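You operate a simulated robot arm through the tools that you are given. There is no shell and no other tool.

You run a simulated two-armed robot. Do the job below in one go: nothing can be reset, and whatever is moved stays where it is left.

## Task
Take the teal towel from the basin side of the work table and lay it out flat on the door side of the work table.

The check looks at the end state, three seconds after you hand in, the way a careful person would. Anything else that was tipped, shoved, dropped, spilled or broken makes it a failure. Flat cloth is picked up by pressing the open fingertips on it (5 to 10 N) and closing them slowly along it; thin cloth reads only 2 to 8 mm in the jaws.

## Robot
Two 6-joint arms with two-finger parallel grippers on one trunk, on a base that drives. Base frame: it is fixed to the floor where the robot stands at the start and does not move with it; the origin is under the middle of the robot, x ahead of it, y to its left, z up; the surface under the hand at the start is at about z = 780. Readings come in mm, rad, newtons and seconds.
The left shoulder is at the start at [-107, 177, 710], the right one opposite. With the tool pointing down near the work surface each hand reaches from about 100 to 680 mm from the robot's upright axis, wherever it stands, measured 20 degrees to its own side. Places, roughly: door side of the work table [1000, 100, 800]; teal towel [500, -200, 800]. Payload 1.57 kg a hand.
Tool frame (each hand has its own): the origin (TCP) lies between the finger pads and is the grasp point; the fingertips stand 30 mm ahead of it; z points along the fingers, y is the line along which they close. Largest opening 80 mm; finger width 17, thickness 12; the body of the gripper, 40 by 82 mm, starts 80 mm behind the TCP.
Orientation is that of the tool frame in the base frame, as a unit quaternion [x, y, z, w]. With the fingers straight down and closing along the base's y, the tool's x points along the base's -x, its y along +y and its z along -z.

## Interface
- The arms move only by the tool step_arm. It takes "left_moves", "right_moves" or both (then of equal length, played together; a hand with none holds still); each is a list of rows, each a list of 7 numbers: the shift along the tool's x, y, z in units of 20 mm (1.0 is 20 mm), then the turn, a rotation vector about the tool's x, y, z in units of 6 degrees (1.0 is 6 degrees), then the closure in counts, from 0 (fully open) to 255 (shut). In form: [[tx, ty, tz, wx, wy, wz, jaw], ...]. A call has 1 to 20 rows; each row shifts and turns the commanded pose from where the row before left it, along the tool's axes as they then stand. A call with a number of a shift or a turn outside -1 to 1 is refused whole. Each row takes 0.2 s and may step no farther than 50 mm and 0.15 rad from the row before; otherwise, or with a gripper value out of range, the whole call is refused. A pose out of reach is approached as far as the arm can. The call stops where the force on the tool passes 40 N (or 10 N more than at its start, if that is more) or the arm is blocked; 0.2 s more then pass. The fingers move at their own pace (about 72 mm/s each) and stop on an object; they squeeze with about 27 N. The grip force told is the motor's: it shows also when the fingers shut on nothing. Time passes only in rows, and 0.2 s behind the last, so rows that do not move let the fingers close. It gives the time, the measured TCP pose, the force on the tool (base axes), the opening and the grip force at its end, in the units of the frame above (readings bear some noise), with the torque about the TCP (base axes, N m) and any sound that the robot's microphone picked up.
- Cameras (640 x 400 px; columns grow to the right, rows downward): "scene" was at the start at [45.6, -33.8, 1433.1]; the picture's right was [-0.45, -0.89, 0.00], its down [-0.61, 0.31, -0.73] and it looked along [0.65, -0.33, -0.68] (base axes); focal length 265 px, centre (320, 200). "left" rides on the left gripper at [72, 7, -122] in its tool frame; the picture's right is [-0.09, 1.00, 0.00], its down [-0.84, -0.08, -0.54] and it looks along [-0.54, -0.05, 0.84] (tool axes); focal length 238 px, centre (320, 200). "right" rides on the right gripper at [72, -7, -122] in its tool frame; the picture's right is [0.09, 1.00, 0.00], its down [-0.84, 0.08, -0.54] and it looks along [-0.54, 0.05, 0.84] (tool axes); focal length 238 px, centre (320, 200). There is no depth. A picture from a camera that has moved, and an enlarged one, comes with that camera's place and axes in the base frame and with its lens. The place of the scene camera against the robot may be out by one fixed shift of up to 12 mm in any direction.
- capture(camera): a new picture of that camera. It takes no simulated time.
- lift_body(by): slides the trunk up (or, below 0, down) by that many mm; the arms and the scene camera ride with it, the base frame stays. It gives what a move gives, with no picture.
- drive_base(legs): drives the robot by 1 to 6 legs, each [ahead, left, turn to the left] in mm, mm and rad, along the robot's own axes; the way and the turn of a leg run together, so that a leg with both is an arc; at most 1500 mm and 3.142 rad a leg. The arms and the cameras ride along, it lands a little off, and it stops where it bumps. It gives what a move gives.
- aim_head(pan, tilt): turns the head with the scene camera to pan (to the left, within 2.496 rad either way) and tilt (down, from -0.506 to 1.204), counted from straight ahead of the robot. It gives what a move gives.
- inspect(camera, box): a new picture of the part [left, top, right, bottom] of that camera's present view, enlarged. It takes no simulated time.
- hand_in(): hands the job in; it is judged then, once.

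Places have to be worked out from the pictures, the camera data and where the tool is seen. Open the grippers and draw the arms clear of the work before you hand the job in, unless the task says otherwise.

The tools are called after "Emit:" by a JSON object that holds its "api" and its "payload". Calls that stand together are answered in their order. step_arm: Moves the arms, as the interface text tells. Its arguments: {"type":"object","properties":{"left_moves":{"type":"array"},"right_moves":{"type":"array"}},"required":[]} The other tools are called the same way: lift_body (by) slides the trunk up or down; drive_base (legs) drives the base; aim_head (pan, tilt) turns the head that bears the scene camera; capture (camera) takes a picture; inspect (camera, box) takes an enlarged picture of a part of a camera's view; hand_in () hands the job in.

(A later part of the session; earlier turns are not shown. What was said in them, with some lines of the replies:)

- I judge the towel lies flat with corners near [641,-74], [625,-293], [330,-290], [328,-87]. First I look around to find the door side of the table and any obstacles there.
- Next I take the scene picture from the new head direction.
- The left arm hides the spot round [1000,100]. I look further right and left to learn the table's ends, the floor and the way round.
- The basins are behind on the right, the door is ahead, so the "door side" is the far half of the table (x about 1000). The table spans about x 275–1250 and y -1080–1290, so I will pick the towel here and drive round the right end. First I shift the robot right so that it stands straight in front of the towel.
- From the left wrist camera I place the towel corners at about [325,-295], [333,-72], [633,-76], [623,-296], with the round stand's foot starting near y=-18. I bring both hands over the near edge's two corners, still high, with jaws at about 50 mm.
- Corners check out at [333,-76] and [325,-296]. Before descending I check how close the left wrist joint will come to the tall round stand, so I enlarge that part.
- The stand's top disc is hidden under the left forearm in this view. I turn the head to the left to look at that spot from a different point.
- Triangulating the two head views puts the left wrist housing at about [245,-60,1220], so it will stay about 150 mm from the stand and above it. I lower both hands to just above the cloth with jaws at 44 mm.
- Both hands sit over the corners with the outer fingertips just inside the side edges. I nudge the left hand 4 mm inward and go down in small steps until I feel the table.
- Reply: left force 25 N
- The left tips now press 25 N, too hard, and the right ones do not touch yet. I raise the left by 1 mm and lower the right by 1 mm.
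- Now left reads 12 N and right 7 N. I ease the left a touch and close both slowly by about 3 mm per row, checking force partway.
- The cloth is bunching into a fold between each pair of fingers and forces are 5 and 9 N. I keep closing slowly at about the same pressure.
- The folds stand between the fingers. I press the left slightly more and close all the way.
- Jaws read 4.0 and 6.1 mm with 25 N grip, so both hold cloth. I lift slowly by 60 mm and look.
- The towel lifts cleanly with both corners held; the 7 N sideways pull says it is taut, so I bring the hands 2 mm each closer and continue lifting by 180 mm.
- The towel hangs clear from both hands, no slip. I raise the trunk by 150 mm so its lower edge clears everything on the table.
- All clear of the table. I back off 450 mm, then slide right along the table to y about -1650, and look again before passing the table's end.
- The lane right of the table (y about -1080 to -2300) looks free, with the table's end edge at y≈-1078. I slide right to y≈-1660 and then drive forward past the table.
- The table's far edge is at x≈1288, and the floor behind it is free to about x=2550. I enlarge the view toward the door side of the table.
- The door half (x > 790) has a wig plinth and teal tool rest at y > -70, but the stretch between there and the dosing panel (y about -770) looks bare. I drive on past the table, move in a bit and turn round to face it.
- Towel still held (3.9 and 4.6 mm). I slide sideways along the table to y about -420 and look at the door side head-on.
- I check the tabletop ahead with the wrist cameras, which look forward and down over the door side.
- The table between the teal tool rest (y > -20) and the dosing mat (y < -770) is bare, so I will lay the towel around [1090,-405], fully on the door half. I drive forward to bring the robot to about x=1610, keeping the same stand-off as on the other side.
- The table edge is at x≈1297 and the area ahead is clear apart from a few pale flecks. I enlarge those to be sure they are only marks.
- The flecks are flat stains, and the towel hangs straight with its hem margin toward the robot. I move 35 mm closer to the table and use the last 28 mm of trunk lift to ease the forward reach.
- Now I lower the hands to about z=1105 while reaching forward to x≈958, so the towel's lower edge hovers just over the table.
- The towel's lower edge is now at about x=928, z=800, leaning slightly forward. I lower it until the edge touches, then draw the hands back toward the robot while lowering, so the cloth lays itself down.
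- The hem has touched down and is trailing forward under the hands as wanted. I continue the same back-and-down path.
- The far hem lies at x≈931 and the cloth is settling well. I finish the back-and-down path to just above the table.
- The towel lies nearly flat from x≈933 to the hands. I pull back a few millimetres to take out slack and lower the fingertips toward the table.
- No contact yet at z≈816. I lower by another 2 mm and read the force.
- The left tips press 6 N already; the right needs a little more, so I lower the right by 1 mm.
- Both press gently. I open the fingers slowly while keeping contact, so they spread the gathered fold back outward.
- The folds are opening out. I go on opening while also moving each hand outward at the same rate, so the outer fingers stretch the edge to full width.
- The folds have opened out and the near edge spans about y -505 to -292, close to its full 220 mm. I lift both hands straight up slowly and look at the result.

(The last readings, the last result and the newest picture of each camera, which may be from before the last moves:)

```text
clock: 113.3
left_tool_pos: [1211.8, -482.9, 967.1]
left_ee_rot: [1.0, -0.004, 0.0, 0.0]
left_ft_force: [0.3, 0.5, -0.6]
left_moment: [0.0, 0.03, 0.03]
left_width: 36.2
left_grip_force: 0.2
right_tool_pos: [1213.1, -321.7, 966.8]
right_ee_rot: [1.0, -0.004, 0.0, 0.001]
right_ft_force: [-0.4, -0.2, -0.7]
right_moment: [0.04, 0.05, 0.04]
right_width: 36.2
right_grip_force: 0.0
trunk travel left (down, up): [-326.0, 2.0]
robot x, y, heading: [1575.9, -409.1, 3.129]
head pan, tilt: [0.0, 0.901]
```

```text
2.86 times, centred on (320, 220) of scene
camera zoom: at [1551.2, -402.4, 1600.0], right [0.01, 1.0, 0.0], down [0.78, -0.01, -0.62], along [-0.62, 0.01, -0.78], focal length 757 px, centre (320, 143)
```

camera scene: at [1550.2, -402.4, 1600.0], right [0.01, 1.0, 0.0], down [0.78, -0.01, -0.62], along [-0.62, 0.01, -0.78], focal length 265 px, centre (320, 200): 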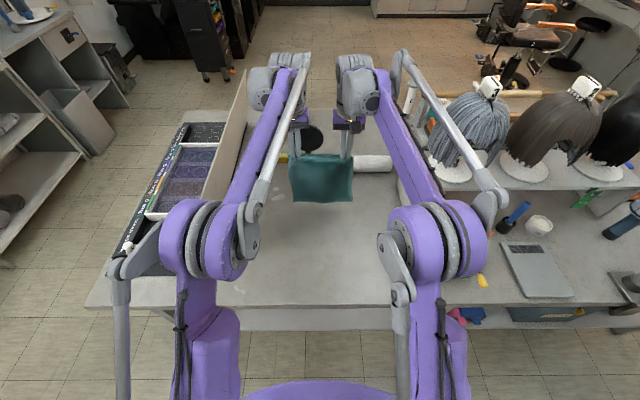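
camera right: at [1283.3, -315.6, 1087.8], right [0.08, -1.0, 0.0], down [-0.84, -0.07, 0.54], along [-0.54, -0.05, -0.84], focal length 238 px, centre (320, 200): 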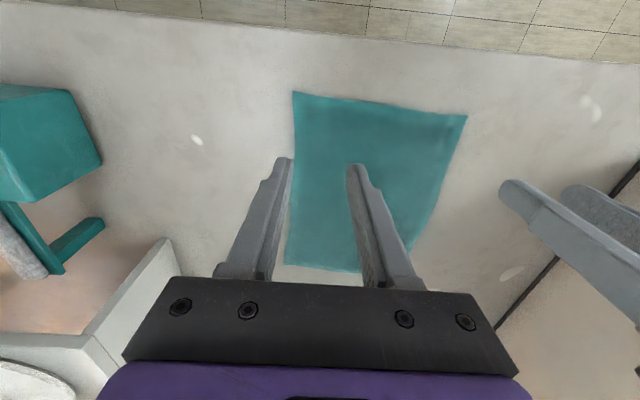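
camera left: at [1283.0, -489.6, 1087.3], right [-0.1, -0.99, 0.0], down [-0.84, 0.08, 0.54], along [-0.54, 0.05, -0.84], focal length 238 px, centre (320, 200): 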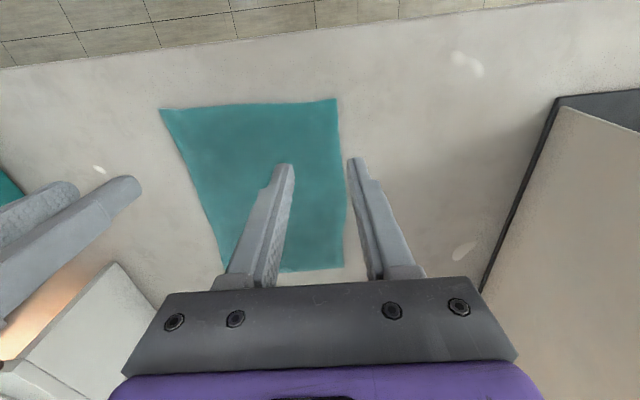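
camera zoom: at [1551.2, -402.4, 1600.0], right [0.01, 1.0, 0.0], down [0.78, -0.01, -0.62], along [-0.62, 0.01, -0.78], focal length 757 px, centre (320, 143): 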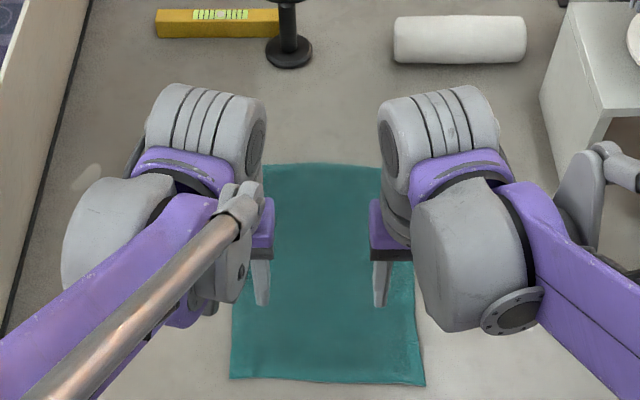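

The towel lies flat and smooth at about x 932–1232, y -505 to -292, entirely on the door half of the table. I open the grippers fully, raise the hands a bit more and back the robot away.

Emit:
{"api": "step_arm", "payload": {"left_moves": [[0, 0, -0.6, 0, 0, 0, 0], [0, 0, -0.6, 0, 0, 0, 0], [0, 0, -0.6, 0, 0, 0, 0], [0, 0, -0.6, 0, 0, 0, 0], [0, 0, -0.6, 0, 0, 0, 0]], "right_moves": [[0, 0, -0.6, 0, 0, 0, 0], [0, 0, -0.6, 0, 0, 0, 0], [0, 0, -0.6, 0, 0, 0, 0], [0, 0, -0.6, 0, 0, 0, 0], [0, 0, -0.6, 0, 0, 0, 0]]}}

Emit:
{"api": "drive_base", "payload": {"legs": [[-350, 0, 0]]}}

Emit:
{"api": "aim_head", "payload": {"pan": 0.0, "tilt": 0.7}}

Emit:
{"api": "capture", "payload": {"camera": "scene"}}

Emit:
{"api": "capture", "payload": {"camera": "left"}}

```text
clock: 114.5
left_tool_pos: [1210.8, -484.1, 1027.6]
left_ee_rot: [1.0, -0.005, 0.0, 0.0]
left_ft_force: [-0.2, -0.5, 0.1]
left_moment: [0.0, 0.02, 0.01]
left_width: 79.9
left_grip_force: 0.1
right_tool_pos: [1212.8, -323.5, 1027.5]
right_ee_rot: [1.0, -0.003, 0.0, 0.0]
right_ft_force: [-0.3, 0.8, 0.1]
right_moment: [-0.03, 0.04, 0.01]
right_width: 79.9
right_grip_force: 0.1
trunk travel left (down, up): [-326.0, 2.0]
robot x, y, heading: [1578.3, -407.3, 3.133]
head pan, tilt: [0.0, 0.901]
```

```text
clock: 116.8
left_tool_pos: [1554.2, -486.1, 1028.0]
left_ee_rot: [1.0, -0.007, 0.0, 0.0]
left_ft_force: [-0.7, -0.3, 1.0]
left_moment: [-0.02, 0.02, 0.05]
left_width: 80.0
left_grip_force: 0.1
right_tool_pos: [1554.7, -325.2, 1027.3]
right_ee_rot: [1.0, -0.007, 0.0, 0.0]
right_ft_force: [0.3, 0.1, 0.0]
right_moment: [-0.02, -0.01, -0.03]
right_width: 79.9
right_grip_force: 0.0
trunk travel left (down, up): [-326.0, 2.0]
robot x, y, heading: [1922.8, -404.8, 3.125]
head pan, tilt: [0.0, 0.901]
```

```text
clock: 117.5
left_tool_pos: [1554.0, -485.3, 1028.4]
left_ee_rot: [1.0, -0.006, 0.0, 0.0]
left_ft_force: [0.4, -1.4, 0.9]
left_moment: [-0.02, 0.03, 0.01]
left_width: 80.1
left_grip_force: 0.0
right_tool_pos: [1557.2, -324.7, 1027.2]
right_ee_rot: [1.0, -0.006, 0.0, 0.0]
right_ft_force: [-0.4, -0.3, -0.8]
right_moment: [-0.03, -0.02, -0.06]
right_width: 80.0
right_grip_force: 0.0
trunk travel left (down, up): [-326.0, 2.0]
robot x, y, heading: [1923.4, -411.8, 3.131]
head pan, tilt: [0.0, 0.7]
```

```text
taken
camera scene: at [1885.8, -405.7, 1616.1], right [0.01, 1.0, 0.0], down [0.64, -0.01, -0.76], along [-0.76, 0.01, -0.64], focal length 265 px, centre (320, 200)
```

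scene: 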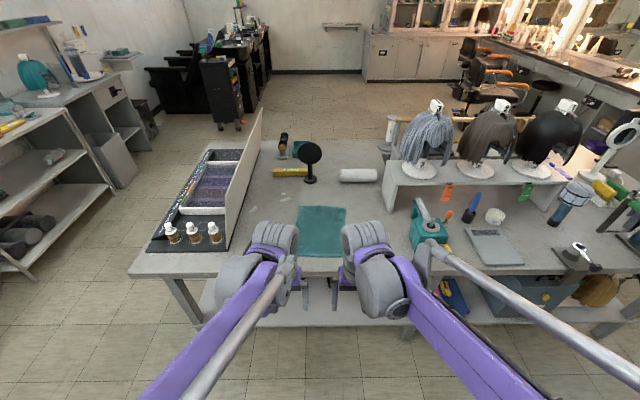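

```text
taken
camera left: at [1626.9, -493.6, 1147.3], right [-0.1, -0.99, 0.0], down [-0.84, 0.09, 0.54], along [-0.54, 0.06, -0.84], focal length 238 px, centre (320, 200)
```

left: 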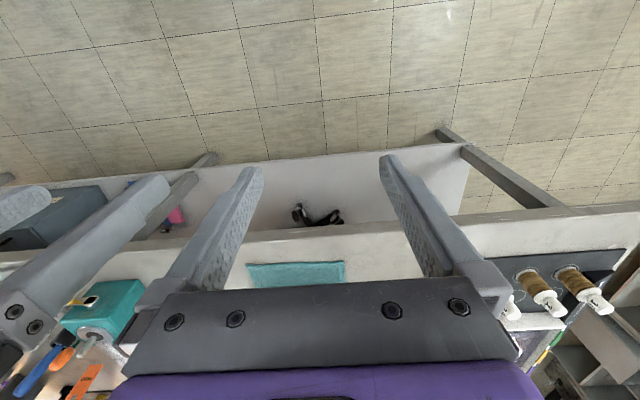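

Everything stands as before and the towel is flat. I enlarge the view to confirm the towel and to see what the dark item on the lower shelf is.

Emit:
{"api": "inspect", "payload": {"camera": "scene", "box": [240, 160, 420, 290]}}

Emit:
{"api": "inspect", "payload": {"camera": "left", "box": [230, 140, 430, 290]}}

```text
3.08 times, centred on (330, 225) of scene
camera zoom: at [1885.8, -405.7, 1616.1], right [0.01, 1.0, 0.0], down [0.64, -0.01, -0.76], along [-0.76, 0.01, -0.64], focal length 815 px, centre (289, 123)
```

zoom: 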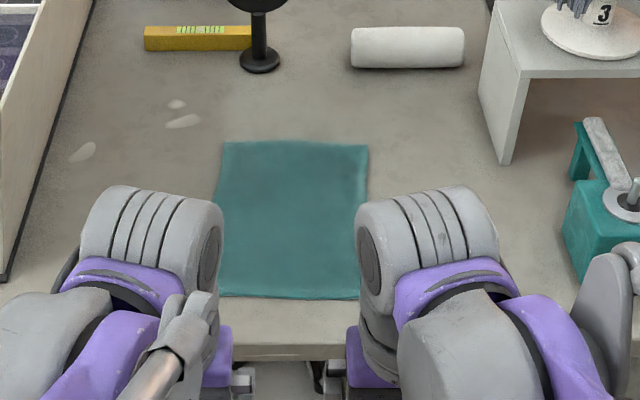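

```text
2.67 times, centred on (330, 215) of left
camera zoom: at [1626.9, -493.6, 1147.3], right [-0.1, -0.99, 0.0], down [-0.84, 0.09, 0.54], along [-0.54, 0.06, -0.84], focal length 636 px, centre (293, 160)
```

zoom: 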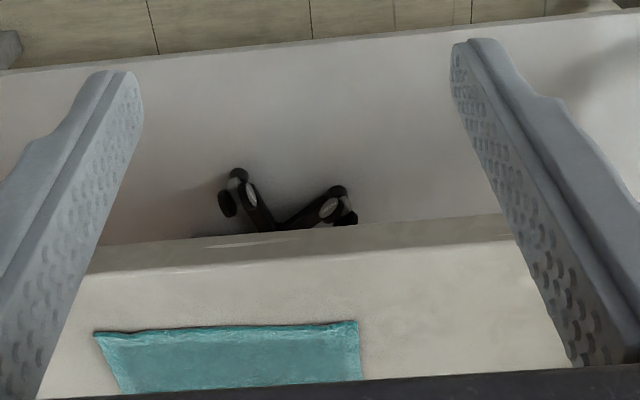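

The towel lies flat with no folds, nothing else was moved on the table, and the black item is just something stored on the lower shelf. Grippers are open and the arms are clear of the table, so I hand in.

Emit:
{"api": "hand_in", "payload": {}}

```text
The job is handed in.
```

The teal towel now lies flat on the door side of the work table and the job is handed in. I don't have the check's verdict.

- **Position:** the towel covers about x 932 to 1232 mm and y -505 to -292 mm. That is all on the door half of the table, about 60 mm in from the far edge. I put it there rather than at [1000, 100] because a wig plinth and a teal tool rest stand near that spot.
- **Flatness:** the last pictures show no folds. The near edge measured about 213 mm across, against roughly 222 mm before I picked it up.
- **Surroundings:** nothing else was touched as far as the pictures and force readings show. A black item on the lower shelf showed up only in the last pictures. I took it to have been there all along but could not compare it with an earlier view.
- **Robot:** both grippers are open, and I backed away from the table before handing in.
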